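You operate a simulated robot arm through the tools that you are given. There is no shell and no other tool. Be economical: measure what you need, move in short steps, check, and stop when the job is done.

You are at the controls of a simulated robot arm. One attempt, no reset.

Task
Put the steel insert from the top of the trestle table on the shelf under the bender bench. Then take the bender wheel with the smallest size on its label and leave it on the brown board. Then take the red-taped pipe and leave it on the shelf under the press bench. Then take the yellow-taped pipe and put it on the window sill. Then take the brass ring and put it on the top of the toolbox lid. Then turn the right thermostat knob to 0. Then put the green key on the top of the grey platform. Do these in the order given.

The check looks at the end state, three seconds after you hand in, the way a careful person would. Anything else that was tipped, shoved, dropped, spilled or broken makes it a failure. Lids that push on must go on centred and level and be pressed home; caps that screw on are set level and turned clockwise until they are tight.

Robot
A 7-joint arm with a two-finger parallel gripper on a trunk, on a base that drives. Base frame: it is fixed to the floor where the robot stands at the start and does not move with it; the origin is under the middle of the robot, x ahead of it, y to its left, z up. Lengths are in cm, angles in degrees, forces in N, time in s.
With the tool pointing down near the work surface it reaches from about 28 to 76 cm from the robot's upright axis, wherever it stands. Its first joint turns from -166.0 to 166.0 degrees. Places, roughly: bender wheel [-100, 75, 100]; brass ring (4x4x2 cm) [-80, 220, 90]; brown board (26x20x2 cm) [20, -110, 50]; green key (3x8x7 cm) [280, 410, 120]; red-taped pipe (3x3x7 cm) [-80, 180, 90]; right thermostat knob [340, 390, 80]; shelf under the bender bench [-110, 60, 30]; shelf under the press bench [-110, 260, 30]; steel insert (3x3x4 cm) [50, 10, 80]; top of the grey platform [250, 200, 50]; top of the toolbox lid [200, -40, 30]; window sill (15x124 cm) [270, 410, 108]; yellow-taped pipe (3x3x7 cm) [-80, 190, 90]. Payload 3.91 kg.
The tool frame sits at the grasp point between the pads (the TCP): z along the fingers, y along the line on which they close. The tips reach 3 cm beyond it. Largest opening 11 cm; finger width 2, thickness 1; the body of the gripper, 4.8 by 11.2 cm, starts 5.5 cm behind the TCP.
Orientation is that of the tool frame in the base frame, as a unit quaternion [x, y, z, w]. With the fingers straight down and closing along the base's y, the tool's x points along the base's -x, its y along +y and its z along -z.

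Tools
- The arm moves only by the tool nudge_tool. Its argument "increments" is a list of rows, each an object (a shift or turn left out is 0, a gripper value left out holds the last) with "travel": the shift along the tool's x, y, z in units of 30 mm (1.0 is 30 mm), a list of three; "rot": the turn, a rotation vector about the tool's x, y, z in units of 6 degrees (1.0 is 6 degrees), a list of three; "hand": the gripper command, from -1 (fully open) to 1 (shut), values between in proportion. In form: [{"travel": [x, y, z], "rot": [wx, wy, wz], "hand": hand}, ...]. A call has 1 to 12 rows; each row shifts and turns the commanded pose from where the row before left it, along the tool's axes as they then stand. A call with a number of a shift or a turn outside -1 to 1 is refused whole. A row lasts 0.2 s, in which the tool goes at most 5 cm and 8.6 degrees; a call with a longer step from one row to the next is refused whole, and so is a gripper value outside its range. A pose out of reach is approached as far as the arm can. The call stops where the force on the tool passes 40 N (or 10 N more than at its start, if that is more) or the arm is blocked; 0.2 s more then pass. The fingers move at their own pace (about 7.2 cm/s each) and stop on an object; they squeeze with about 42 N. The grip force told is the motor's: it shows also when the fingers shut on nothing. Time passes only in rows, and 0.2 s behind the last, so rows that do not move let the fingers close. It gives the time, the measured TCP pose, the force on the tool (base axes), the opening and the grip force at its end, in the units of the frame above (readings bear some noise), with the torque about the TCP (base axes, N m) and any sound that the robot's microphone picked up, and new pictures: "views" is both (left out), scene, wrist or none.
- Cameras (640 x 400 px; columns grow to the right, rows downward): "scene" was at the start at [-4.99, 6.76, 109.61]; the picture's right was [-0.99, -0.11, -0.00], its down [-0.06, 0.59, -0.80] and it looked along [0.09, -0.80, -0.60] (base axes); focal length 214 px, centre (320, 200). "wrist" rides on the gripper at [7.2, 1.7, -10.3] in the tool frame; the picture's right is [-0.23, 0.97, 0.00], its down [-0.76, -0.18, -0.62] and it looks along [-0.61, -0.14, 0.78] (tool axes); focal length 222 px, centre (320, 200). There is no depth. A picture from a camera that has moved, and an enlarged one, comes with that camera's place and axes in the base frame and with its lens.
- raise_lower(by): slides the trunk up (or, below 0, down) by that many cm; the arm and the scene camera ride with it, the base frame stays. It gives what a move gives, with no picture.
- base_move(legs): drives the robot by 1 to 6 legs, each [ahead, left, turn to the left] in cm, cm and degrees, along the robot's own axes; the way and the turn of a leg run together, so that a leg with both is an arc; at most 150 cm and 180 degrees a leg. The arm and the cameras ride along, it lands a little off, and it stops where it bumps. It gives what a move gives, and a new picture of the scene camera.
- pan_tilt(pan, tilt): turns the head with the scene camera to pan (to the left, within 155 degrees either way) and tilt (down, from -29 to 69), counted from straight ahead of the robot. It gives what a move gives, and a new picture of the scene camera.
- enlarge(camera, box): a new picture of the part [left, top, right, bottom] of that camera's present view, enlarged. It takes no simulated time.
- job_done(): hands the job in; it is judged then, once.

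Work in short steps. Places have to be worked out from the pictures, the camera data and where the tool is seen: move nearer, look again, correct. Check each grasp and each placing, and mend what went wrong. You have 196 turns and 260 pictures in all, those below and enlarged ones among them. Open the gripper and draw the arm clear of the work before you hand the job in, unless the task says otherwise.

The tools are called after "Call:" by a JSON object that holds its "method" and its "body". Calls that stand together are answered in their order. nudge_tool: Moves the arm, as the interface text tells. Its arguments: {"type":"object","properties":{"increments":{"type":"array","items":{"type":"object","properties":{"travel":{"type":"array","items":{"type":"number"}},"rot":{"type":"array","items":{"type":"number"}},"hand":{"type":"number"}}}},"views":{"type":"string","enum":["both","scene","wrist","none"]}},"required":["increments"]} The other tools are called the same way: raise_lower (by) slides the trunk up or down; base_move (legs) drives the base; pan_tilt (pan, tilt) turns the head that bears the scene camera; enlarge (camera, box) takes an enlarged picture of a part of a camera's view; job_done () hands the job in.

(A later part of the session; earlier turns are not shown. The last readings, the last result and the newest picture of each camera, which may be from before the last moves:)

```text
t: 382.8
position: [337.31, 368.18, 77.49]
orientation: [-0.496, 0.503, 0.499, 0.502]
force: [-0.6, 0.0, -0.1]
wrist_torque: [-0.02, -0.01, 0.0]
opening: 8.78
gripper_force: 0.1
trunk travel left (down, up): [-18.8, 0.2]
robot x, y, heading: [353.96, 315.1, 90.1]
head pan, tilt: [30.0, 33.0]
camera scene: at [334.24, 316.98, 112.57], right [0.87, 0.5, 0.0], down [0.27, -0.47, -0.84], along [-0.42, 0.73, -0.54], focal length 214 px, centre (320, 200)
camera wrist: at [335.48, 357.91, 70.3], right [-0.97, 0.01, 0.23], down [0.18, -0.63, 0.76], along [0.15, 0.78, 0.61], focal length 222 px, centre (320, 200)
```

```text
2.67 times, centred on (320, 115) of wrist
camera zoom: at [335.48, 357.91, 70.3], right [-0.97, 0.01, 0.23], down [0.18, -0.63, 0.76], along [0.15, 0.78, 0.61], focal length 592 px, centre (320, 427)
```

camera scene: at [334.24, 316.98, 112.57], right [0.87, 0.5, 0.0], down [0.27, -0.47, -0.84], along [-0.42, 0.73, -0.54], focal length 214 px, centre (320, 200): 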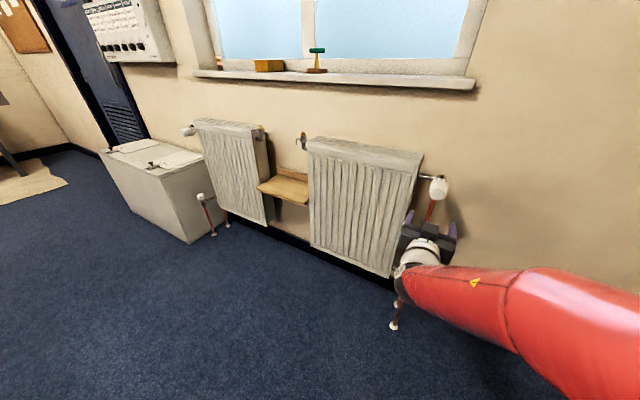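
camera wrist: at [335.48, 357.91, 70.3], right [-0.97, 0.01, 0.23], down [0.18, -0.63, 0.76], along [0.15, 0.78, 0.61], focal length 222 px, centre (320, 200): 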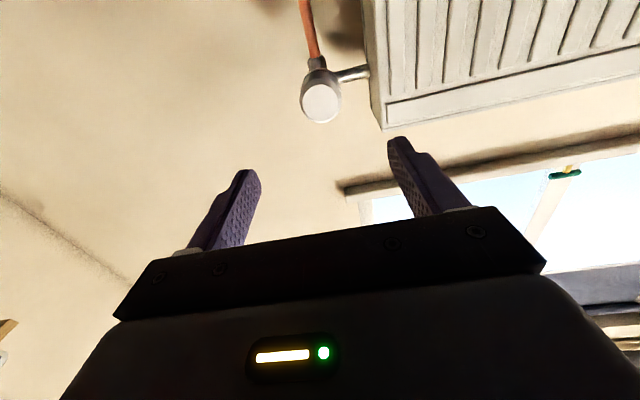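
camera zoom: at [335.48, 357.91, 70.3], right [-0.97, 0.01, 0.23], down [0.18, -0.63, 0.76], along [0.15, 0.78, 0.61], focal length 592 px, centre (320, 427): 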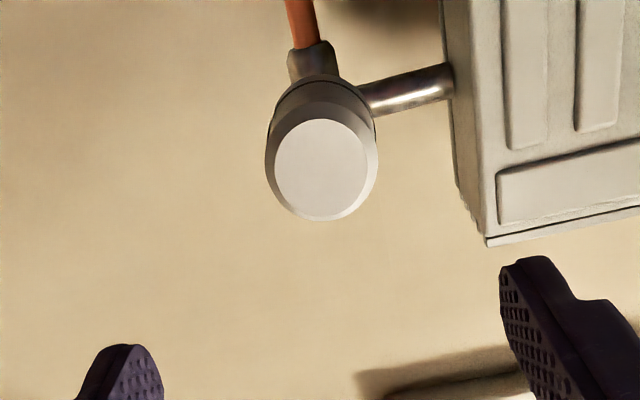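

Axis confirmed at (337.3, z 77.5). I roll the tool -45° to leave room for the 90° turn, and move forward to around the knob.

Call:
{"method": "nudge_tool", "body": {"increments": [{"rot": [0, 0, -1]}, {"rot": [0, 0, -1]}, {"rot": [0, 0, -1]}, {"rot": [0, 0, -1]}, {"rot": [0, 0, -1]}, {"rot": [0, 0, -1]}, {"rot": [0, 0, -1]}, {"travel": [0, 0, 1]}, {"travel": [0, 0, 1]}, {"travel": [0, 0, 1]}, {}]}}

Call:
{"method": "enlarge", "body": {"camera": "wrist", "box": [200, 40, 440, 190]}}

```text
t: 385.2
position: [337.46, 377.23, 77.26]
orientation: [-0.643, 0.292, 0.286, 0.648]
force: [0.3, -0.5, 0.3]
wrist_torque: [0.01, 0.04, 0.01]
opening: 8.78
gripper_force: 0.1
trunk travel left (down, up): [-18.8, 0.2]
robot x, y, heading: [353.94, 315.25, 90.1]
head pan, tilt: [30.0, 33.0]
camera scene: at [334.24, 316.98, 112.56], right [0.87, 0.5, 0.0], down [0.27, -0.47, -0.84], along [-0.42, 0.73, -0.54], focal length 214 px, centre (320, 200)
camera wrist: at [340.9, 366.9, 70.94], right [-0.88, 0.01, -0.48], down [-0.38, -0.62, 0.69], along [-0.29, 0.78, 0.55], focal length 222 px, centre (320, 200)
```

scene: 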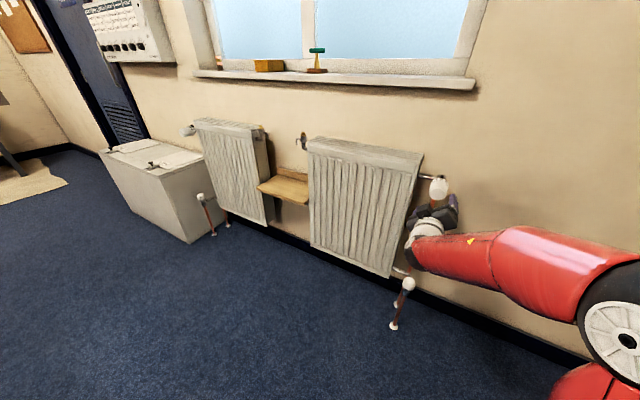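
wrist: 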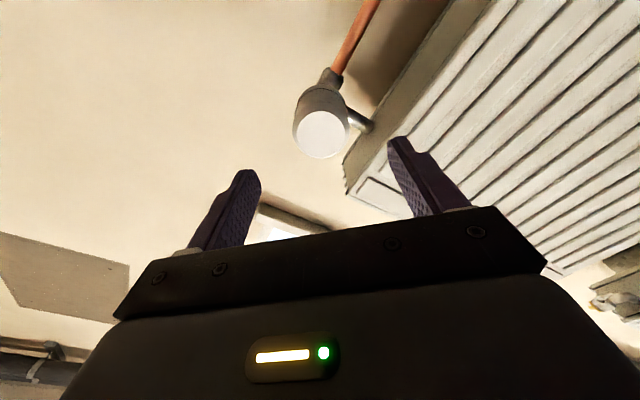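

```text
2.67 times, centred on (320, 115) of wrist
camera zoom: at [340.9, 366.9, 70.94], right [-0.88, 0.01, -0.48], down [-0.38, -0.62, 0.69], along [-0.29, 0.78, 0.55], focal length 592 px, centre (320, 427)
```

zoom: 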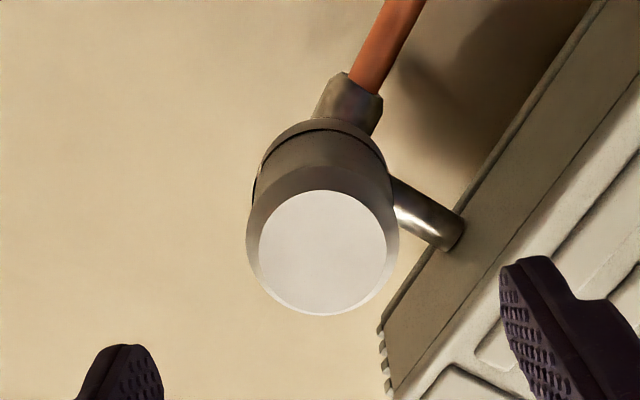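

Refined: axis (337.3, 77.65), front y ≈ 385.8. I correct by millimetres, move forward 10 cm and close on the knob.

Call:
{"method": "nudge_tool", "body": {"increments": [{"travel": [-0.135, -0.05, 0]}, {"travel": [0, 0, 1]}, {"travel": [0, 0, 1]}, {"travel": [0, 0, 1]}, {"travel": [0, 0, 0.4]}, {}, {"hand": 1}, {"hand": 1}, {"hand": 1}, {"hand": 1}, {"hand": 1}]}}

Call:
{"method": "enlarge", "body": {"camera": "scene", "box": [390, 140, 490, 240]}}

```text
t: 387.6
position: [337.31, 387.49, 77.74]
orientation: [-0.644, 0.291, 0.287, 0.646]
force: [-6.2, 2.1, -7.4]
wrist_torque: [-1.33, 0.03, 2.32]
opening: 5.25
gripper_force: 45.1
trunk travel left (down, up): [-18.8, 0.2]
robot x, y, heading: [354.03, 315.25, 90.0]
head pan, tilt: [30.0, 33.0]
camera scene: at [334.18, 317.06, 112.55], right [0.87, 0.5, 0.0], down [0.27, -0.47, -0.84], along [-0.42, 0.73, -0.55], focal length 214 px, centre (320, 200)
camera wrist: at [340.68, 377.1, 71.3], right [-0.88, 0.01, -0.48], down [-0.38, -0.62, 0.69], along [-0.29, 0.78, 0.55], focal length 222 px, centre (320, 200)
```

scene: 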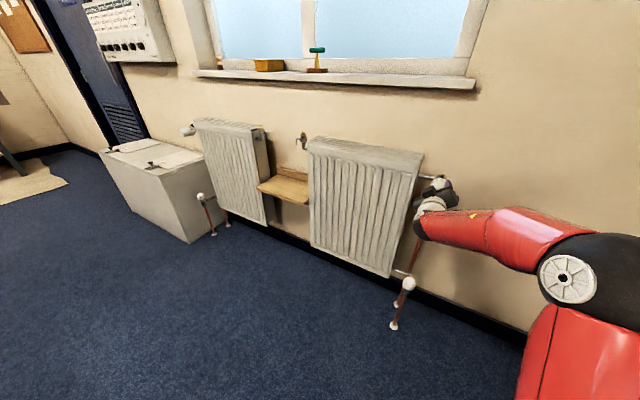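
wrist: 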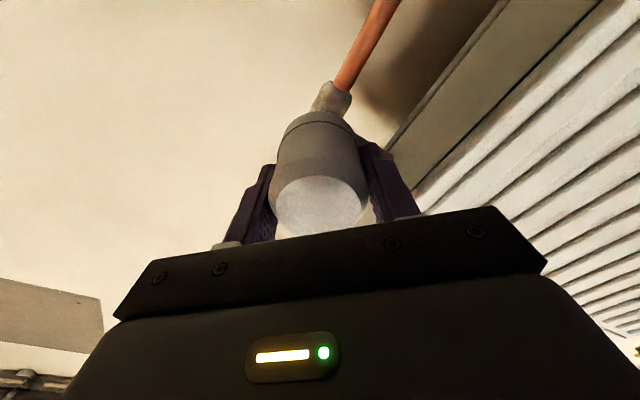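

```text
4.00 times, centred on (440, 190) of scene
camera zoom: at [334.18, 317.06, 112.55], right [0.87, 0.5, 0.0], down [0.27, -0.47, -0.84], along [-0.42, 0.73, -0.55], focal length 858 px, centre (-160, 240)
```

zoom: 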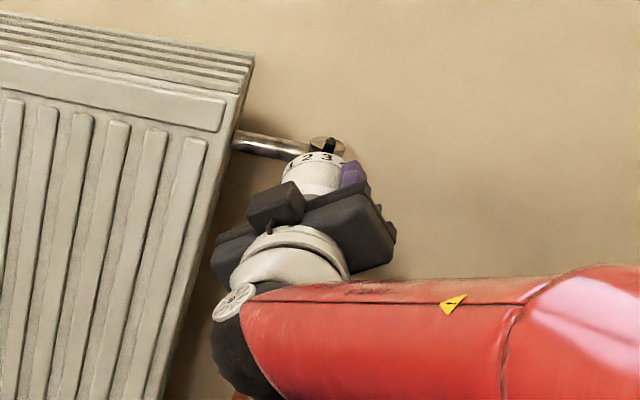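

Gripped at 5.25 cm. I turn clockwise 60° first and check.

Call:
{"method": "nudge_tool", "body": {"increments": [{"rot": [0, 0, 1]}, {"rot": [0, 0, 1]}, {"rot": [0, 0, 1]}, {"rot": [0, 0, 1]}, {"rot": [0, 0, 1]}, {"rot": [0, 0, 1]}, {"rot": [0, 0, 1]}, {"rot": [0, 0, 1]}, {"rot": [0, 0, 1]}, {"rot": [0, 0, 1]}, {}], "views": "none"}}

Call:
{"method": "enlarge", "body": {"camera": "scene", "box": [410, 150, 470, 210]}}

```text
t: 390.0
position: [337.56, 387.62, 77.91]
orientation: [-0.41, 0.576, 0.571, 0.418]
force: [7.3, -16.5, -14.7]
wrist_torque: [0.63, -0.03, 2.03]
opening: 5.3
gripper_force: 45.2
trunk travel left (down, up): [-18.8, 0.2]
robot x, y, heading: [353.99, 315.31, 89.7]
head pan, tilt: [30.0, 33.0]
```

```text
6.67 times, centred on (440, 180) of scene
camera zoom: at [334.27, 316.98, 112.56], right [0.87, 0.5, 0.0], down [0.27, -0.47, -0.84], along [-0.42, 0.73, -0.54], focal length 1430 px, centre (-480, 333)
```

zoom: 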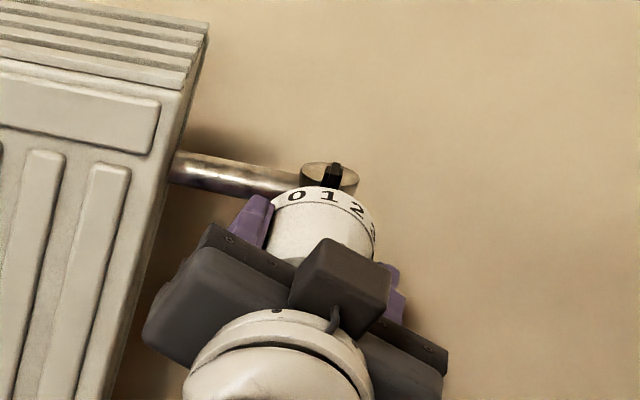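

It reads 1 now; 30° more to reach 0.

Call:
{"method": "nudge_tool", "body": {"increments": [{"rot": [0, 0, 1]}, {"rot": [0, 0, 1]}, {"rot": [0, 0, 1]}, {"rot": [0, 0, 1]}, {"rot": [0, 0, 1]}, {}], "views": "none"}}

Call:
{"method": "enlarge", "body": {"camera": "scene", "box": [410, 150, 470, 210]}}

```text
t: 391.5
position: [337.84, 387.47, 77.7]
orientation: [-0.249, 0.662, 0.659, 0.258]
force: [5.1, -3.0, -6.7]
wrist_torque: [2.26, -0.45, 1.76]
opening: 5.29
gripper_force: 44.9
trunk travel left (down, up): [-18.8, 0.2]
robot x, y, heading: [354.06, 315.07, 89.7]
head pan, tilt: [30.0, 33.0]
stopped in row 6: the force on the tool passed its limit at 40 N (the readings are from after the stop); the commanded pose is now the measured one
```

```text
6.67 times, centred on (440, 180) of scene
camera zoom: at [334.28, 317.01, 112.61], right [0.87, 0.5, 0.0], down [0.27, -0.47, -0.84], along [-0.42, 0.73, -0.54], focal length 1430 px, centre (-480, 333)
```

zoom: 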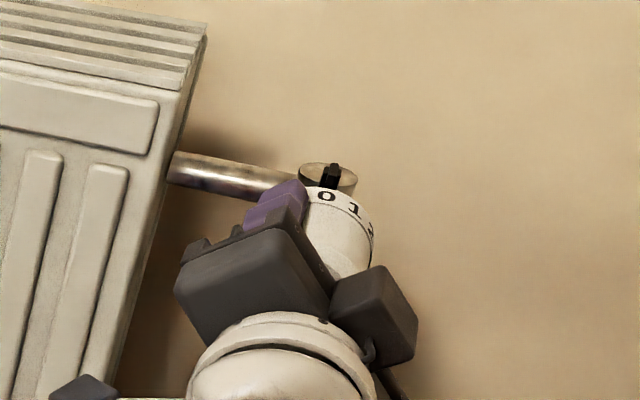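

0 is at the pointer (89.6° turned). I open the fingers and withdraw straight back, then verify.

Call:
{"method": "nudge_tool", "body": {"increments": [{"hand": -0.6}, {"hand": -0.6}, {"hand": -0.6}, {"travel": [0, 0, -1]}, {"travel": [0, 0, -1]}, {"travel": [0, 0, -1]}, {"travel": [0, 0, -1]}, {"travel": [0, 0, -1]}, {"travel": [0, 0, -1]}, {"travel": [0, 0, -1]}, {}], "views": "none"}}

Call:
{"method": "enlarge", "body": {"camera": "scene", "box": [410, 150, 470, 210]}}

```text
t: 393.9
position: [337.44, 366.34, 77.75]
orientation: [-0.248, 0.662, 0.659, 0.256]
force: [0.0, -0.4, -0.1]
wrist_torque: [-0.04, 0.02, 0.0]
opening: 8.78
gripper_force: 0.1
trunk travel left (down, up): [-18.8, 0.2]
robot x, y, heading: [354.51, 315.32, 89.8]
head pan, tilt: [30.0, 33.0]
```

```text
6.67 times, centred on (440, 180) of scene
camera zoom: at [334.26, 317.0, 112.57], right [0.87, 0.5, 0.0], down [0.27, -0.47, -0.84], along [-0.42, 0.73, -0.54], focal length 1430 px, centre (-480, 333)
```

zoom: 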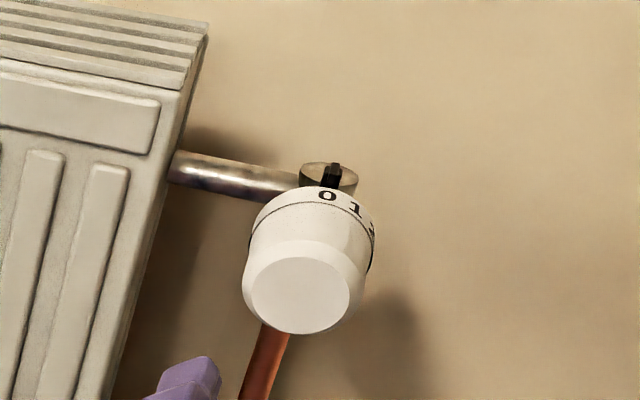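

The right knob is on 0. I roll the tool back to neutral, shift left in front of the key, and look at it closely.

Call:
{"method": "nudge_tool", "body": {"increments": [{"rot": [0, 0, -1]}, {"rot": [0, 0, -1]}, {"rot": [0, 0, -1]}, {"rot": [0, 0, -1]}, {"rot": [0, 0, -1]}, {"rot": [0, 0, -1]}, {"rot": [0, 0, -1]}, {"rot": [0, 0, -1]}], "views": "none"}}

Call:
{"method": "base_move", "body": {"legs": [[0, 59, 0], [15, 0, 0]]}}

Call:
{"method": "pan_tilt", "body": {"pan": 0, "tilt": 10}}

Call:
{"method": "enlarge", "body": {"camera": "scene", "box": [260, 140, 380, 220]}}

```text
t: 395.7
position: [337.4, 366.45, 77.76]
orientation: [-0.496, 0.504, 0.497, 0.503]
force: [0.0, 0.3, -0.6]
wrist_torque: [0.03, -0.01, 0.02]
opening: 8.8
gripper_force: 0.1
trunk travel left (down, up): [-18.8, 0.2]
robot x, y, heading: [353.98, 315.07, 90.0]
head pan, tilt: [30.0, 33.0]
```

```text
t: 400.0
position: [278.06, 381.35, 77.76]
orientation: [-0.498, 0.502, 0.5, 0.5]
force: [-0.3, 0.8, -0.3]
wrist_torque: [-0.03, 0.0, 0.0]
opening: 8.8
gripper_force: 0.0
trunk travel left (down, up): [-18.8, 0.2]
robot x, y, heading: [294.81, 330.26, 90.2]
head pan, tilt: [30.0, 33.0]
camera scene: at [275.22, 331.85, 112.57], right [0.86, 0.5, 0.0], down [0.27, -0.47, -0.84], along [-0.42, 0.73, -0.54], focal length 214 px, centre (320, 200)
```

scene: 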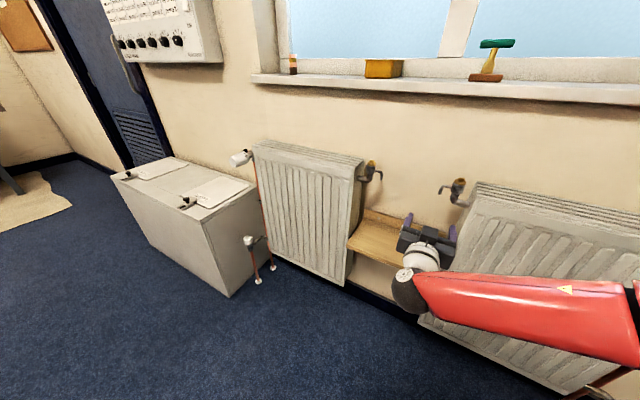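

```text
t: 401.0
position: [278.12, 381.27, 77.66]
orientation: [-0.496, 0.503, 0.499, 0.501]
force: [0.2, -0.2, 0.2]
wrist_torque: [0.0, 0.02, -0.03]
opening: 8.78
gripper_force: 0.0
trunk travel left (down, up): [-18.8, 0.2]
robot x, y, heading: [295.21, 329.72, 90.1]
head pan, tilt: [0.0, 10.0]
camera scene: at [279.67, 333.44, 116.26], right [1.0, 0.0, 0.0], down [0.0, -0.17, -0.98], along [0.0, 0.98, -0.17], focal length 214 px, centre (320, 200)
```

scene: 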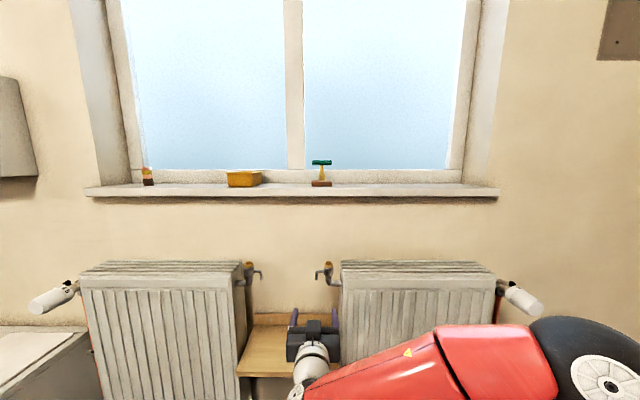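

```text
5.00 times, centred on (320, 180) of scene
camera zoom: at [279.67, 333.44, 116.26], right [1.0, 0.0, 0.0], down [0.0, -0.17, -0.98], along [0.0, 0.98, -0.17], focal length 1072 px, centre (320, 300)
```

zoom: 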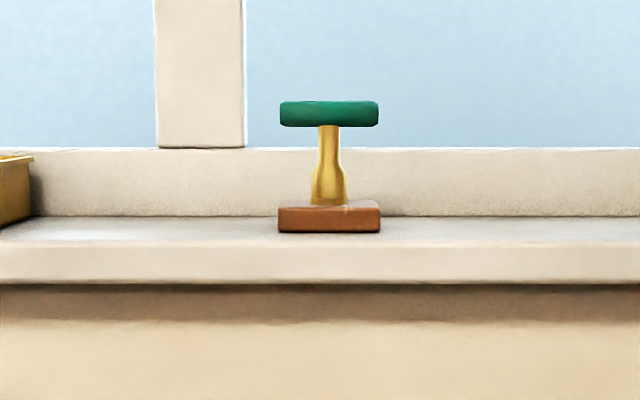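

Key: green T-bar (8 cm) on a brass shaft standing in a small brown stand at about (280.3, 412.3), bar bottom z ≈ 115.4. I plan to grip the shaft just under the bar with the tool near-horizontal. First I pitch to 75° and rise.

Call:
{"method": "nudge_tool", "body": {"increments": [{"rot": [0, 0.85, 0], "hand": 0.1}, {"rot": [0, 0.85, 0]}, {"rot": [0, 0.8, 0]}, {"travel": [-0.966, 0, -0.259]}, {"travel": [-0.966, 0, -0.259]}, {"travel": [-0.966, 0, -0.259]}, {"travel": [-0.966, 0, -0.259]}, {"travel": [-0.966, 0, -0.259]}, {"travel": [-0.966, 0, -0.259]}, {"travel": [-0.966, 0, -0.259]}, {"travel": [-0.966, 0, -0.259]}], "views": "none"}}

Call:
{"method": "nudge_tool", "body": {"increments": [{"travel": [-0.966, 0, -0.259]}, {"travel": [-0.966, 0, -0.259]}, {"travel": [-0.966, 0, -0.259]}, {"travel": [-0.966, 0, -0.259]}, {}]}}

Call:
{"method": "enlarge", "body": {"camera": "scene", "box": [240, 110, 400, 220]}}

```text
t: 403.4
position: [278.16, 381.44, 101.92]
orientation: [-0.557, 0.565, 0.43, 0.432]
force: [-0.3, 0.3, 1.0]
wrist_torque: [0.01, 0.0, -0.03]
opening: 4.94
gripper_force: 0.1
trunk travel left (down, up): [-18.8, 0.2]
robot x, y, heading: [295.14, 330.11, 90.1]
head pan, tilt: [0.0, 10.0]
```

```text
t: 404.6
position: [278.25, 381.28, 113.81]
orientation: [-0.558, 0.565, 0.429, 0.431]
force: [0.1, 0.0, 0.0]
wrist_torque: [0.0, 0.04, 0.04]
opening: 4.95
gripper_force: 0.0
trunk travel left (down, up): [-18.8, 0.2]
robot x, y, heading: [295.23, 330.07, 90.0]
head pan, tilt: [0.0, 10.0]
camera scene: at [279.67, 333.44, 116.27], right [1.0, 0.0, 0.0], down [0.0, -0.17, -0.98], along [0.0, 0.98, -0.17], focal length 214 px, centre (320, 200)
camera wrist: at [276.37, 369.44, 109.53], right [-0.97, 0.07, 0.22], down [0.18, -0.41, 0.9], along [0.15, 0.91, 0.38], focal length 222 px, centre (320, 200)
```

scene: 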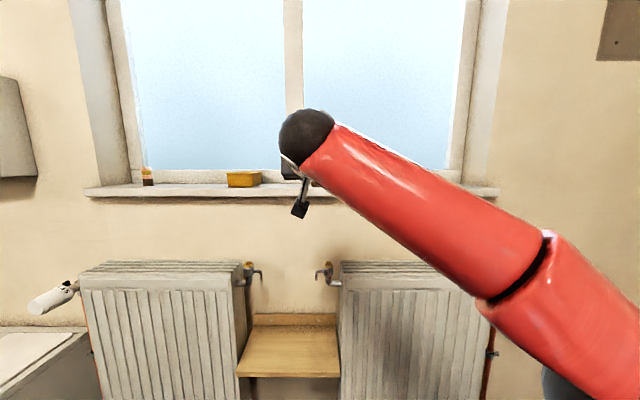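
wrist: 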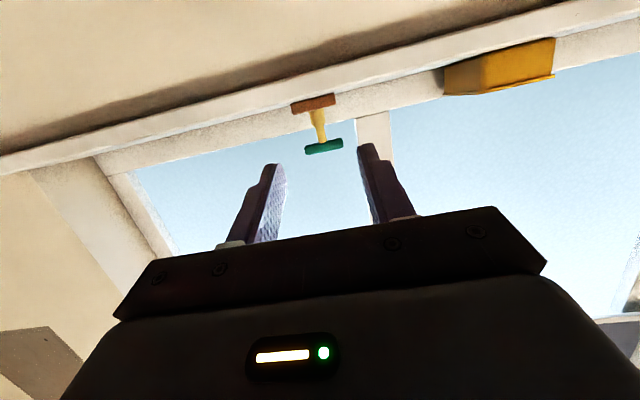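

```text
3.64 times, centred on (320, 165) of scene
camera zoom: at [279.67, 333.44, 116.27], right [1.0, 0.0, 0.0], down [0.0, -0.17, -0.98], along [0.0, 0.98, -0.17], focal length 780 px, centre (320, 327)
```

zoom: 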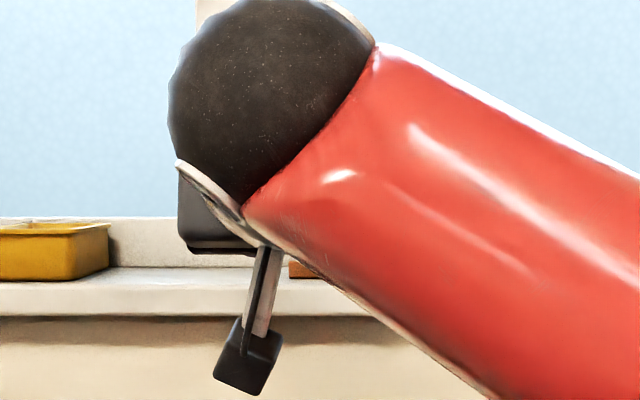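

Wrist view confirms the shaft just under the bar at (280.2, 412.3, 114). I drive 16 cm ahead and 2 cm right, then check.

Call:
{"method": "base_move", "body": {"legs": [[16, -2, 0]]}}

Call:
{"method": "nudge_tool", "body": {"increments": [{"travel": [-0.259, 0, 0.966]}, {"travel": [-0.259, 0, 0.966]}, {}], "views": "wrist"}}

Call:
{"method": "enlarge", "body": {"camera": "wrist", "box": [220, 60, 420, 185]}}

```text
t: 406.0
position: [280.24, 397.39, 113.76]
orientation: [-0.558, 0.564, 0.43, 0.43]
force: [0.4, -0.5, 0.2]
wrist_torque: [0.01, -0.03, 0.01]
opening: 4.95
gripper_force: 0.0
trunk travel left (down, up): [-18.8, 0.2]
robot x, y, heading: [296.71, 346.09, 90.3]
head pan, tilt: [0.0, 10.0]
camera scene: at [281.65, 349.47, 116.27], right [1.0, 0.0, 0.0], down [0.0, -0.17, -0.98], along [0.0, 0.98, -0.17], focal length 214 px, centre (320, 200)
```

scene: 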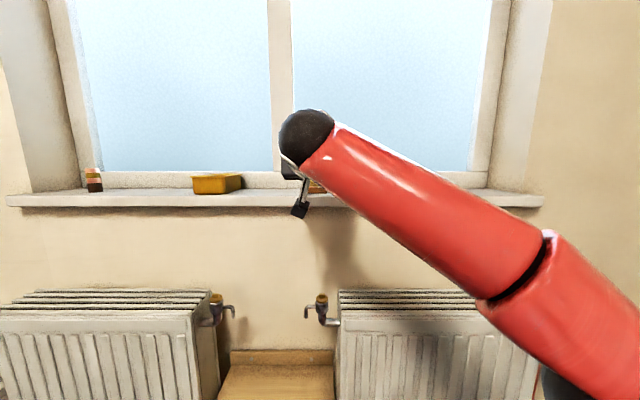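

```text
t: 406.8
position: [280.31, 403.23, 113.67]
orientation: [-0.557, 0.564, 0.431, 0.432]
force: [0.3, 0.9, -0.3]
wrist_torque: [-0.01, 0.01, -0.01]
opening: 4.94
gripper_force: 0.1
trunk travel left (down, up): [-18.8, 0.2]
robot x, y, heading: [297.22, 346.31, 90.0]
head pan, tilt: [0.0, 10.0]
camera wrist: at [278.42, 391.42, 109.49], right [-0.97, 0.07, 0.22], down [0.18, -0.41, 0.9], along [0.15, 0.91, 0.38], focal length 222 px, centre (320, 200)
```

wrist: 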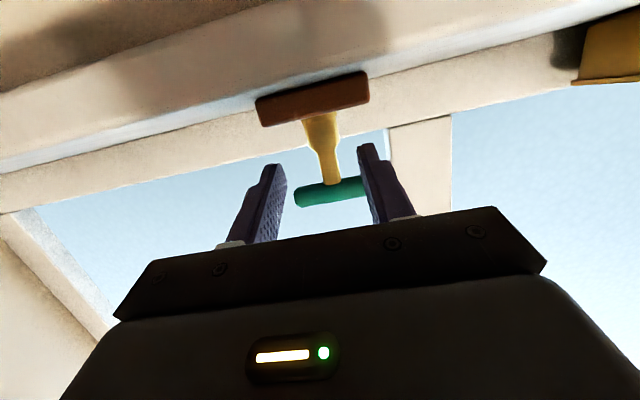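

```text
3.20 times, centred on (320, 122) of wrist
camera zoom: at [278.42, 391.42, 109.49], right [-0.97, 0.07, 0.22], down [0.18, -0.41, 0.9], along [0.15, 0.91, 0.38], focal length 711 px, centre (320, 448)
```

zoom: 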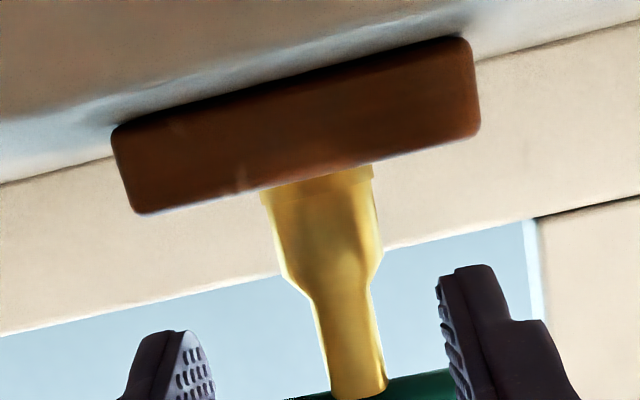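

Re-solving puts the key at y≈408.8 (shaft x 280.1). I advance 3.8 cm with a slight rise, then look before closing.

Call:
{"method": "nudge_tool", "body": {"increments": [{"travel": [-0.21, 0.03, 0.6]}, {"travel": [-0.21, 0.03, 0.6]}, {}], "views": "wrist"}}

Call:
{"method": "enlarge", "body": {"camera": "wrist", "box": [220, 60, 420, 240]}}

```text
t: 407.6
position: [280.2, 407.11, 113.95]
orientation: [-0.557, 0.565, 0.429, 0.431]
force: [-0.5, -0.2, 0.1]
wrist_torque: [0.01, -0.01, -0.01]
opening: 4.96
gripper_force: 0.1
trunk travel left (down, up): [-18.8, 0.2]
robot x, y, heading: [296.89, 346.3, 90.1]
head pan, tilt: [0.0, 10.0]
camera wrist: at [278.3, 395.28, 109.81], right [-0.97, 0.07, 0.22], down [0.18, -0.41, 0.9], along [0.15, 0.91, 0.38], focal length 222 px, centre (320, 200)
```

wrist: 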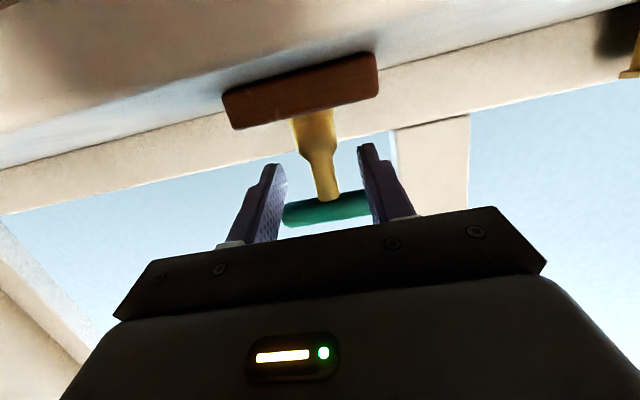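

```text
2.22 times, centred on (320, 150) of wrist
camera zoom: at [278.3, 395.28, 109.81], right [-0.97, 0.07, 0.22], down [0.18, -0.41, 0.9], along [0.15, 0.91, 0.38], focal length 494 px, centre (320, 311)
```

zoom: 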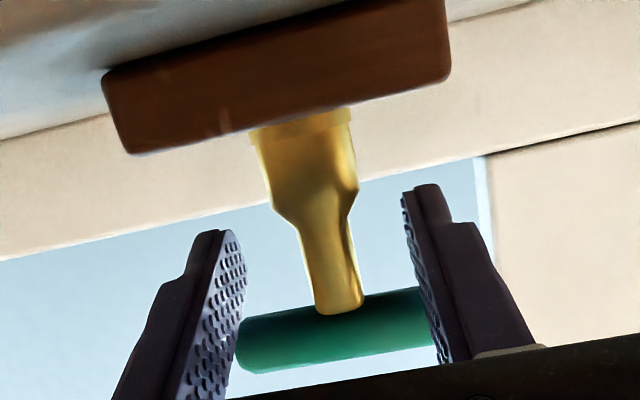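

Pads bracket the shaft below the bar. I close.

Call:
{"method": "nudge_tool", "body": {"increments": [{"hand": 1}, {"hand": 1}, {"hand": 1}, {"hand": 1}, {"hand": 1}], "views": "wrist"}}

Call:
{"method": "enlarge", "body": {"camera": "wrist", "box": [220, 60, 420, 240]}}

```text
t: 408.8
position: [280.15, 407.13, 113.98]
orientation: [-0.557, 0.564, 0.43, 0.432]
force: [-2.9, 1.0, 3.1]
wrist_torque: [0.03, 0.05, 0.08]
opening: 1.2
gripper_force: 41.8
trunk travel left (down, up): [-18.8, 0.2]
robot x, y, heading: [296.93, 346.1, 90.2]
head pan, tilt: [0.0, 10.0]
camera wrist: at [278.24, 395.25, 109.81], right [-0.97, 0.07, 0.22], down [0.18, -0.41, 0.9], along [0.15, 0.91, 0.38], focal length 222 px, centre (320, 200)
```

wrist: 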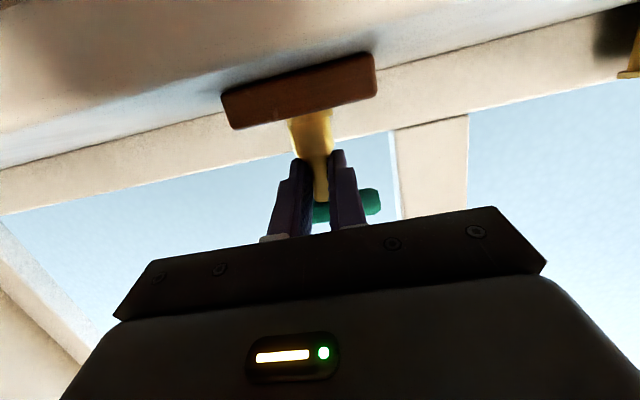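

```text
2.22 times, centred on (320, 150) of wrist
camera zoom: at [278.24, 395.25, 109.81], right [-0.97, 0.07, 0.22], down [0.18, -0.41, 0.9], along [0.15, 0.91, 0.38], focal length 494 px, centre (320, 311)
```

zoom: 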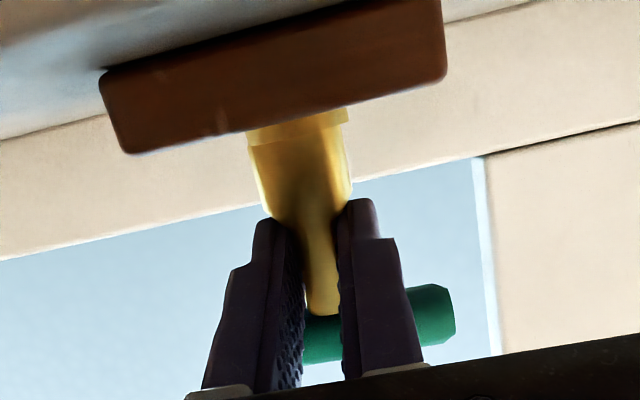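

Shaft gripped (1.2 cm). I lift slowly 2.5 cm and check that the stand stays.

Call:
{"method": "nudge_tool", "body": {"increments": [{"travel": [-0.16, 0, -0.043]}, {"travel": [-0.32, 0, -0.086]}, {"travel": [-0.32, 0, -0.086]}, {}], "views": "wrist"}}

Call:
{"method": "enlarge", "body": {"camera": "wrist", "box": [200, 20, 440, 220]}}

```text
t: 409.8
position: [280.23, 407.08, 116.58]
orientation: [-0.558, 0.564, 0.43, 0.431]
force: [-0.9, 0.0, -0.8]
wrist_torque: [-0.01, -0.01, -0.03]
opening: 1.18
gripper_force: 42.4
trunk travel left (down, up): [-18.8, 0.2]
robot x, y, heading: [296.78, 346.16, 90.0]
head pan, tilt: [0.0, 10.0]
camera wrist: at [278.32, 395.3, 112.3], right [-0.97, 0.07, 0.22], down [0.18, -0.41, 0.9], along [0.15, 0.91, 0.38], focal length 222 px, centre (320, 200)
```

wrist: 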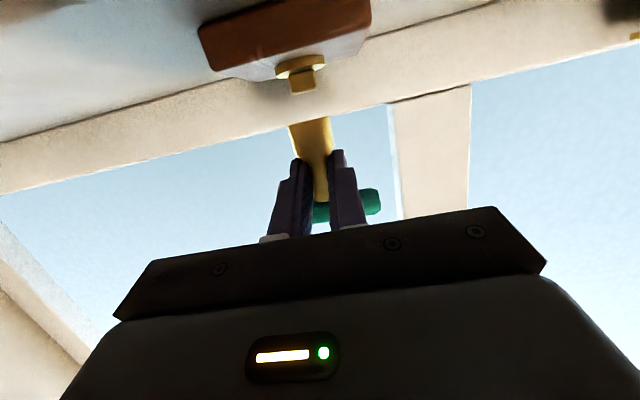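

```text
2.00 times, centred on (320, 120) of wrist
camera zoom: at [278.32, 395.3, 112.3], right [-0.97, 0.07, 0.22], down [0.18, -0.41, 0.9], along [0.15, 0.91, 0.38], focal length 444 px, centre (320, 360)
```

zoom: 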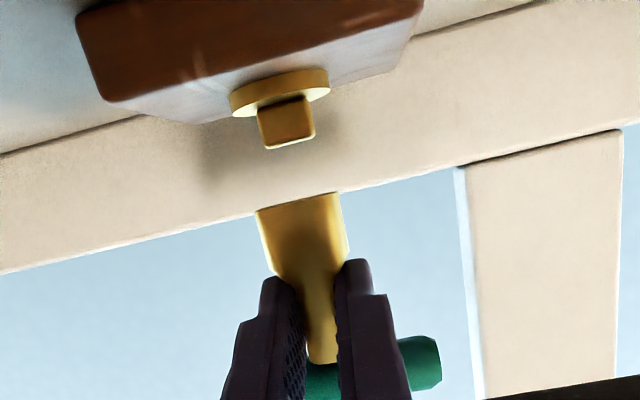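

The key is free of its peg and the stand stayed. I lift 1 cm more, back straight out, and drive to the +x side of the grey platform.

Call:
{"method": "nudge_tool", "body": {"increments": [{"travel": [-0.32, 0, -0.086]}, {}], "views": "none"}}

Call:
{"method": "base_move", "body": {"legs": [[-50, 0, 0], [0, -21, 0], [0, 0, 90], [0, 48, 0]]}}

Call:
{"method": "pan_tilt", "body": {"pan": 0, "tilt": 40}}

```text
t: 410.4
position: [280.25, 407.19, 117.55]
orientation: [-0.558, 0.564, 0.43, 0.431]
force: [0.4, -0.9, -0.5]
wrist_torque: [0.01, -0.02, 0.03]
opening: 1.21
gripper_force: 41.9
trunk travel left (down, up): [-18.8, 0.2]
robot x, y, heading: [297.04, 346.32, 89.9]
head pan, tilt: [0.0, 10.0]
```

```text
t: 420.9
position: [256.93, 231.12, 117.53]
orientation: [0.793, -0.007, -0.609, -0.003]
force: [-0.3, -0.1, -1.6]
wrist_torque: [-0.03, -0.02, -0.03]
opening: 1.17
gripper_force: 42.0
trunk travel left (down, up): [-18.8, 0.2]
robot x, y, heading: [317.78, 247.3, 179.7]
head pan, tilt: [0.0, 10.0]
camera scene: at [314.67, 232.08, 116.27], right [0.01, 1.0, 0.0], down [0.17, 0.0, -0.98], along [-0.98, 0.01, -0.17], focal length 214 px, centre (320, 200)
```

scene: 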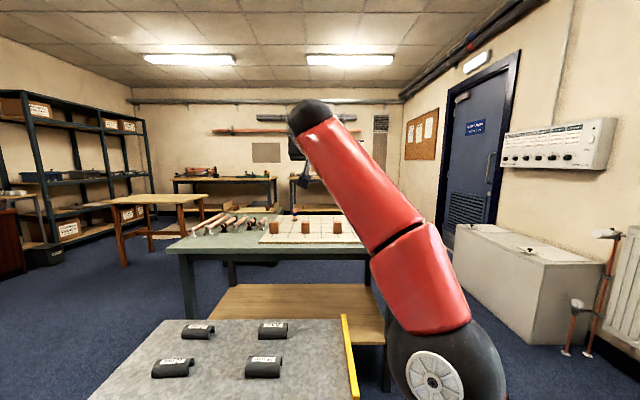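

```text
t: 421.8
position: [256.92, 231.05, 117.59]
orientation: [0.794, -0.007, -0.609, -0.003]
force: [-0.6, -0.1, -1.1]
wrist_torque: [0.0, -0.01, 0.0]
opening: 1.22
gripper_force: 41.6
trunk travel left (down, up): [-18.8, 0.2]
robot x, y, heading: [317.77, 247.47, 179.7]
head pan, tilt: [0.0, 40.0]
camera scene: at [315.46, 232.08, 111.51], right [0.01, 1.0, 0.0], down [0.64, 0.0, -0.77], along [-0.77, 0.0, -0.64], focal length 214 px, centre (320, 200)
```

scene: 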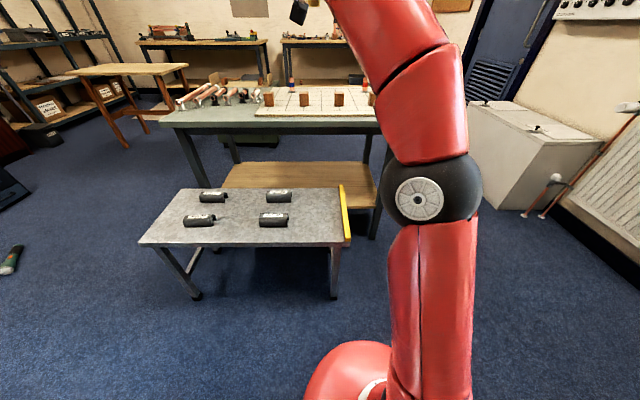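

I lower the trunk and arm over the free part of the platform, then swing the tool past vertical so that the key lies flat.

Call:
{"method": "raise_lower", "body": {"by": -18.5}}

Call:
{"method": "nudge_tool", "body": {"increments": [{"travel": [0.966, 0, 0.259]}, {"travel": [0.966, 0, 0.259]}, {"travel": [0.966, 0, 0.259]}, {"travel": [0.966, 0, 0.259]}, {"travel": [0.966, 0, 0.259]}, {"travel": [0.966, 0, 0.259]}, {"travel": [0.966, 0, 0.259]}, {"travel": [0.966, 0, 0.259]}, {"travel": [0.966, 0, 0.259]}, {"travel": [-0.2, 0, 0.7]}, {"travel": [-0.2, 0, 0.7]}], "views": "none"}}

Call:
{"method": "nudge_tool", "body": {"increments": [{"rot": [0, 1, 0]}, {"rot": [0, 1, 0]}, {"rot": [0, 1, 0]}, {"rot": [0, 1, 0]}, {"rot": [0, 1, 0]}, {"rot": [0, 1, 0]}, {"rot": [0, 1, 0]}, {"rot": [0, 1, 0]}, {"rot": [0, 1, 0]}, {"rot": [0, 1, 0]}, {"rot": [0, 1, 0]}, {"rot": [0, 1, 0]}]}}

```text
t: 423.9
position: [256.99, 231.1, 99.09]
orientation: [0.793, -0.008, -0.609, -0.003]
force: [0.2, 0.7, -0.2]
wrist_torque: [0.02, 0.0, 0.02]
opening: 1.17
gripper_force: 41.4
trunk travel left (down, up): [-0.3, 18.7]
robot x, y, heading: [318.09, 247.85, 179.7]
head pan, tilt: [0.0, 40.0]
```

```text
t: 426.3
position: [252.56, 230.9, 72.15]
orientation: [0.793, -0.008, -0.609, -0.004]
force: [0.7, 0.3, -0.6]
wrist_torque: [0.0, -0.03, 0.0]
opening: 1.19
gripper_force: 41.8
trunk travel left (down, up): [-0.3, 18.7]
robot x, y, heading: [317.8, 247.58, 179.8]
head pan, tilt: [0.0, 40.0]
```

```text
t: 428.9
position: [254.66, 231.4, 69.71]
orientation: [0.997, -0.008, -0.078, 0.001]
force: [0.1, -0.2, -1.2]
wrist_torque: [0.0, -0.03, 0.02]
opening: 1.19
gripper_force: 41.6
out of reach, approached as far as the arm can: row 10, 11, 12
trunk travel left (down, up): [-0.3, 18.7]
robot x, y, heading: [317.4, 247.53, 179.9]
head pan, tilt: [0.0, 40.0]
camera scene: at [315.46, 232.08, 93.0], right [0.01, 1.0, 0.0], down [0.64, 0.0, -0.77], along [-0.77, 0.0, -0.64], focal length 214 px, centre (320, 200)
camera wrist: at [263.45, 229.56, 78.82], right [-0.24, -0.97, 0.04], down [-0.65, 0.19, 0.73], along [-0.72, 0.15, -0.68], focal length 222 px, centre (320, 200)
```

scene: 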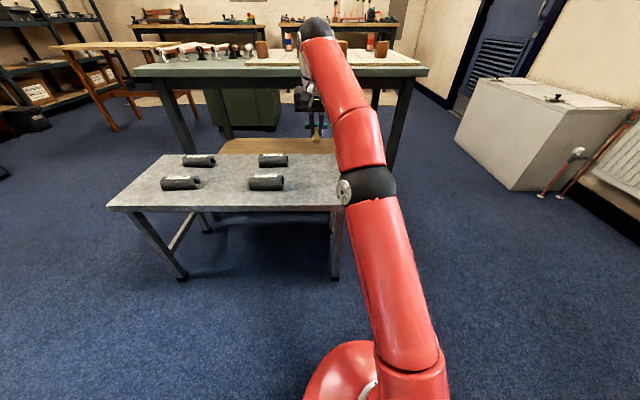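
wrist: 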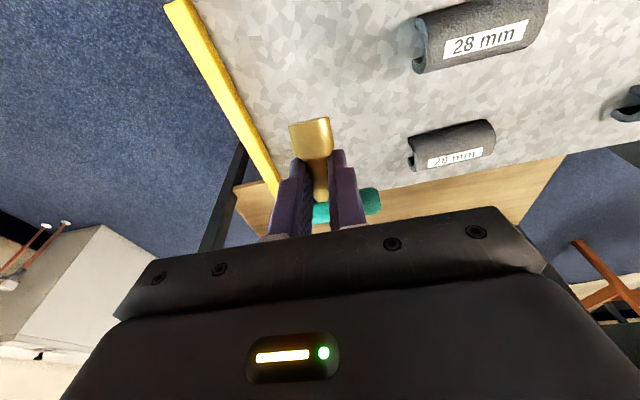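

Near the reach limit; I drive 9 cm ahead, retract the tool by the same and lower, then finish the rotation.

Call:
{"method": "base_move", "body": {"legs": [[9, 0, 0]]}}

Call:
{"method": "nudge_tool", "body": {"increments": [{"travel": [0.97, 0, -0.16]}, {"travel": [0.97, 0, -0.16]}, {"travel": [0.97, 0, -0.16]}, {"travel": [0.16, 0, 0.97]}, {"travel": [0.16, 0, 0.97]}, {"rot": [0, 1, 0]}, {"rot": [0, 1, 0]}, {"rot": [0, 1, 0]}, {"rot": [0, 1, 0]}, {}]}}

```text
t: 430.0
position: [245.76, 231.52, 69.7]
orientation: [0.997, -0.008, -0.079, 0.001]
force: [0.1, -0.5, -1.9]
wrist_torque: [0.02, 0.0, 0.0]
opening: 1.19
gripper_force: 42.3
trunk travel left (down, up): [-0.3, 18.7]
robot x, y, heading: [309.32, 247.68, 179.9]
head pan, tilt: [0.0, 40.0]
camera scene: at [306.44, 232.13, 93.0], right [0.01, 1.0, 0.0], down [0.64, 0.0, -0.77], along [-0.77, 0.0, -0.64], focal length 214 px, centre (320, 200)
```

scene: 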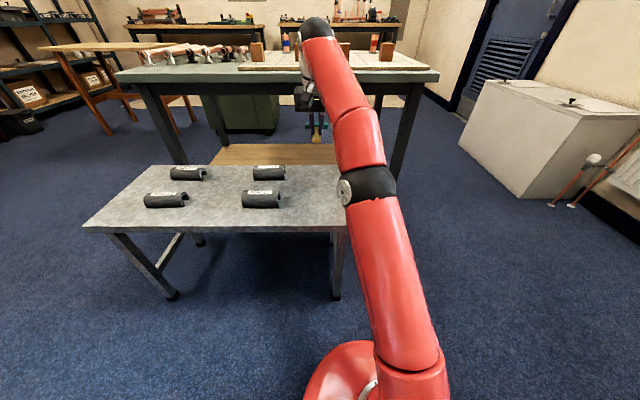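

```text
t: 432.2
position: [254.57, 231.31, 63.77]
orientation: [0.991, -0.008, 0.132, 0.003]
force: [0.8, 0.0, -0.1]
wrist_torque: [0.02, 0.0, 0.0]
opening: 1.18
gripper_force: 42.1
trunk travel left (down, up): [-0.3, 18.7]
robot x, y, heading: [309.14, 247.55, 179.6]
head pan, tilt: [0.0, 40.0]
camera scene: at [306.44, 232.13, 93.0], right [0.01, 1.0, 0.0], down [0.64, 0.0, -0.77], along [-0.77, 0.0, -0.64], focal length 214 px, centre (320, 200)
camera wrist: at [258.85, 229.52, 75.78], right [-0.23, -0.97, -0.06], down [-0.89, 0.19, 0.4], along [-0.38, 0.14, -0.91], focal length 222 px, centre (320, 200)
```

scene: 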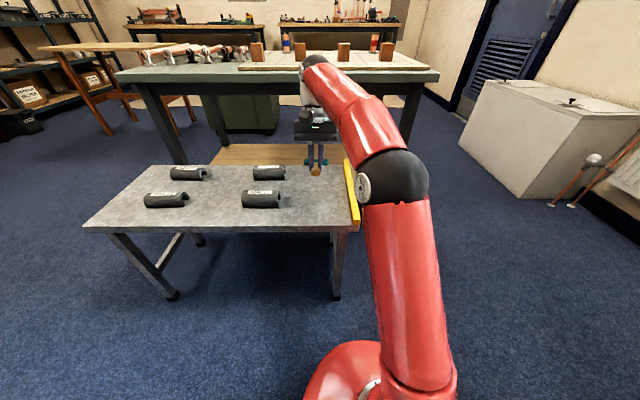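
wrist: 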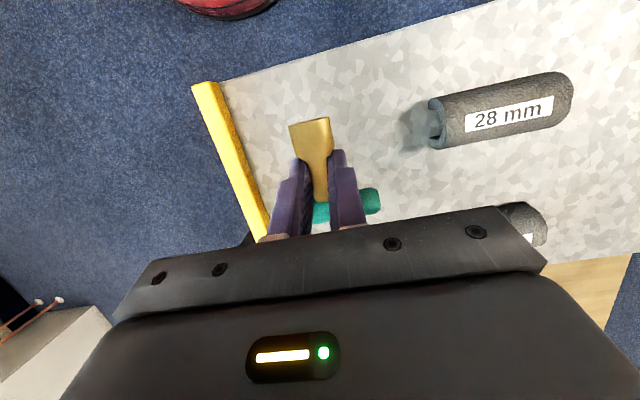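

The key is now level, over free platform. I descend 11 cm and then slowly to contact.

Call:
{"method": "nudge_tool", "body": {"increments": [{"travel": [-0.26, 0, 0.966]}, {"travel": [-0.26, 0, 0.966]}, {"travel": [-0.26, 0, 0.966]}, {"travel": [-0.13, 0, 0.48]}, {"travel": [-0.05, 0, 0.19]}, {}], "views": "wrist"}}

Call:
{"method": "enlarge", "body": {"camera": "scene", "box": [250, 120, 390, 240]}}

```text
t: 433.6
position: [254.52, 231.19, 52.66]
orientation: [0.991, -0.008, 0.131, 0.003]
force: [0.5, 0.7, -1.7]
wrist_torque: [0.0, -0.02, -0.01]
opening: 1.18
gripper_force: 41.9
trunk travel left (down, up): [-0.3, 18.7]
robot x, y, heading: [308.88, 247.53, 179.7]
head pan, tilt: [0.0, 40.0]
camera wrist: at [258.9, 229.45, 64.66], right [-0.23, -0.97, -0.05], down [-0.89, 0.19, 0.4], along [-0.38, 0.14, -0.91], focal length 222 px, centre (320, 200)
```

wrist: 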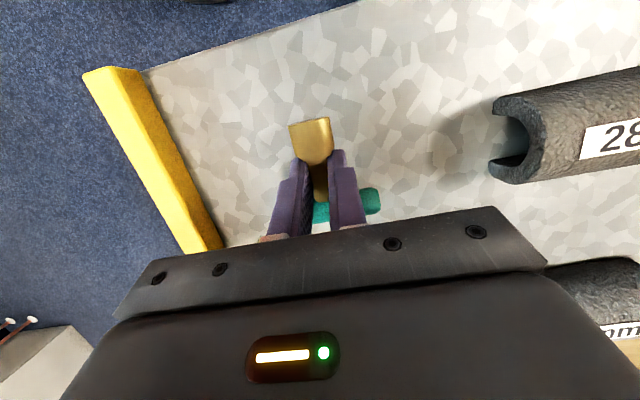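

```text
3.33 times, centred on (320, 180) of scene
camera zoom: at [306.44, 232.13, 93.0], right [0.01, 1.0, 0.0], down [0.64, 0.0, -0.77], along [-0.77, 0.0, -0.64], focal length 715 px, centre (320, 267)
```

zoom: 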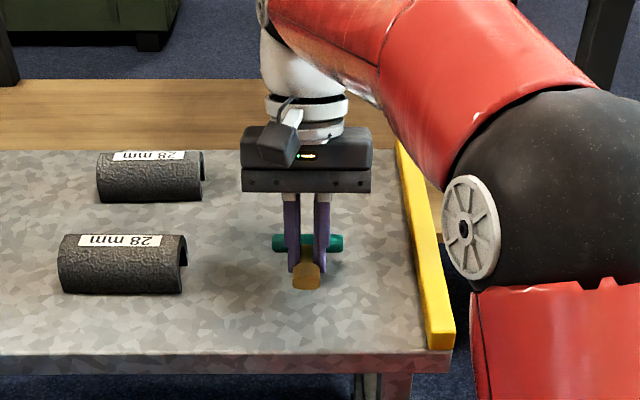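

Key is level, a few cm above the platform. I lower slowly to contact.

Call:
{"method": "nudge_tool", "body": {"increments": [{"travel": [-0.03, 0, 0.13]}, {"travel": [-0.03, 0, 0.13]}, {"travel": [-0.025, 0, 0.1]}, {"travel": [-0.025, 0, 0.1]}, {"travel": [-0.02, 0, 0.08]}, {"travel": [-0.02, 0, 0.08]}, {"travel": [-0.02, 0, 0.08]}, {}], "views": "wrist"}}

Call:
{"method": "enlarge", "body": {"camera": "scene", "box": [250, 120, 390, 240]}}

```text
t: 435.3
position: [254.6, 231.23, 51.12]
orientation: [0.992, -0.008, 0.125, 0.005]
force: [5.1, 1.1, 15.5]
wrist_torque: [0.23, -0.16, 0.04]
opening: 1.19
gripper_force: 42.0
trunk travel left (down, up): [-0.3, 18.7]
robot x, y, heading: [309.07, 247.4, 179.5]
head pan, tilt: [0.0, 40.0]
stopped in row 8: the force on the tool passed its limit at 42 N (the readings are from after the stop); the commanded pose is now the measured one
camera wrist: at [259.04, 229.5, 63.05], right [-0.23, -0.97, -0.05], down [-0.89, 0.19, 0.41], along [-0.39, 0.14, -0.91], focal length 222 px, centre (320, 200)
```

wrist: 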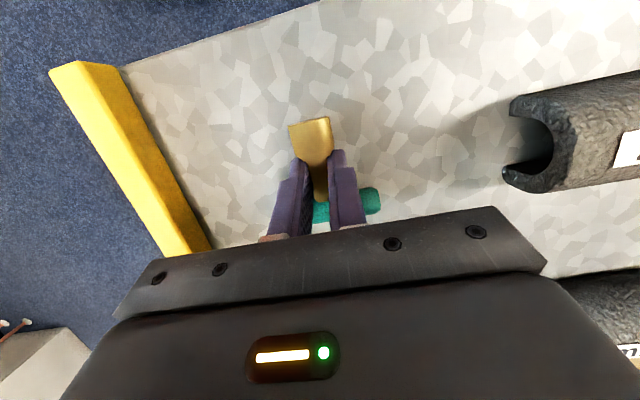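

```text
3.33 times, centred on (320, 180) of scene
camera zoom: at [306.53, 232.16, 92.99], right [0.01, 1.0, 0.0], down [0.64, 0.0, -0.77], along [-0.77, 0.0, -0.64], focal length 715 px, centre (320, 267)
```

zoom: 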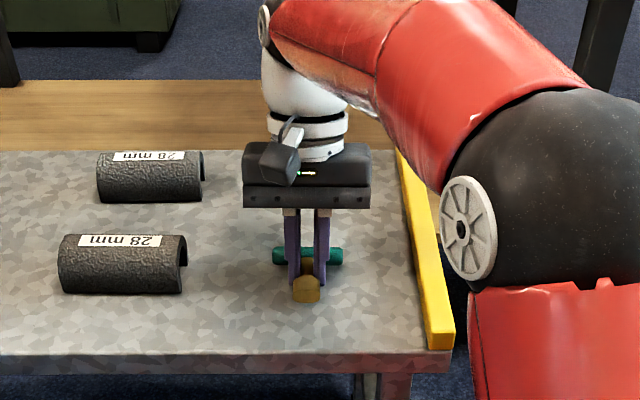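

Contact. I open and withdraw along the tool axis.

Call:
{"method": "nudge_tool", "body": {"increments": [{"travel": [0.01, 0, -0.03]}, {"hand": 0.4}, {"hand": 0.4}, {"hand": 0.4}, {"travel": [0, 0, -0.4]}, {"travel": [0, 0, -0.8]}, {"travel": [0, 0, -1]}, {"travel": [0, 0, -1]}, {"travel": [0, 0, -1]}, {}]}}

Call:
{"method": "enlarge", "body": {"camera": "scene", "box": [250, 120, 390, 240]}}

```text
t: 437.5
position: [251.57, 231.28, 63.3]
orientation: [0.992, -0.008, 0.126, 0.004]
force: [0.7, 0.3, -0.5]
wrist_torque: [-0.03, 0.03, -0.02]
opening: 3.32
gripper_force: 0.1
trunk travel left (down, up): [-0.3, 18.7]
robot x, y, heading: [308.87, 247.43, 179.5]
head pan, tilt: [0.0, 40.0]
camera scene: at [306.44, 232.13, 93.0], right [0.01, 1.0, 0.0], down [0.64, 0.0, -0.77], along [-0.77, 0.0, -0.64], focal length 214 px, centre (320, 200)
camera wrist: at [255.91, 229.61, 75.11], right [-0.24, -0.97, -0.05], down [-0.89, 0.19, 0.41], along [-0.39, 0.14, -0.91], focal length 222 px, centre (320, 200)
```

scene: 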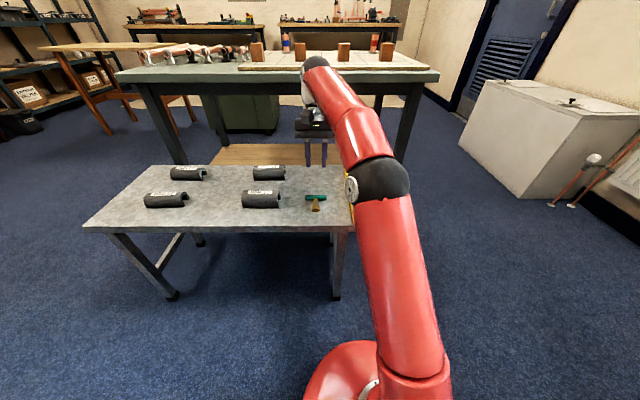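
wrist: 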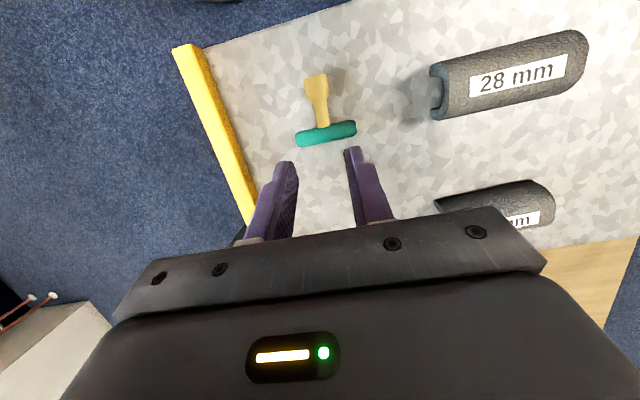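

```text
3.33 times, centred on (320, 180) of scene
camera zoom: at [306.44, 232.13, 93.0], right [0.01, 1.0, 0.0], down [0.64, 0.0, -0.77], along [-0.77, 0.0, -0.64], focal length 715 px, centre (320, 267)
```

zoom: 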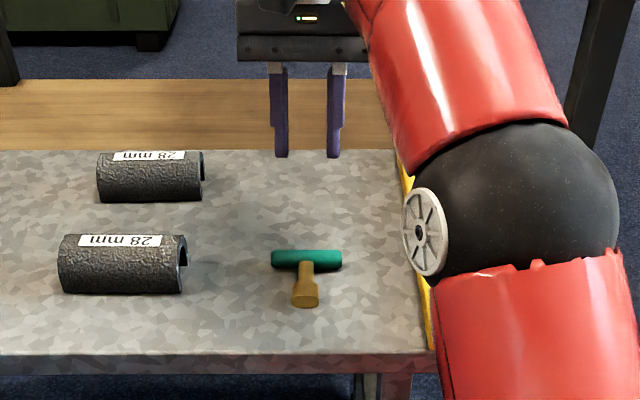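

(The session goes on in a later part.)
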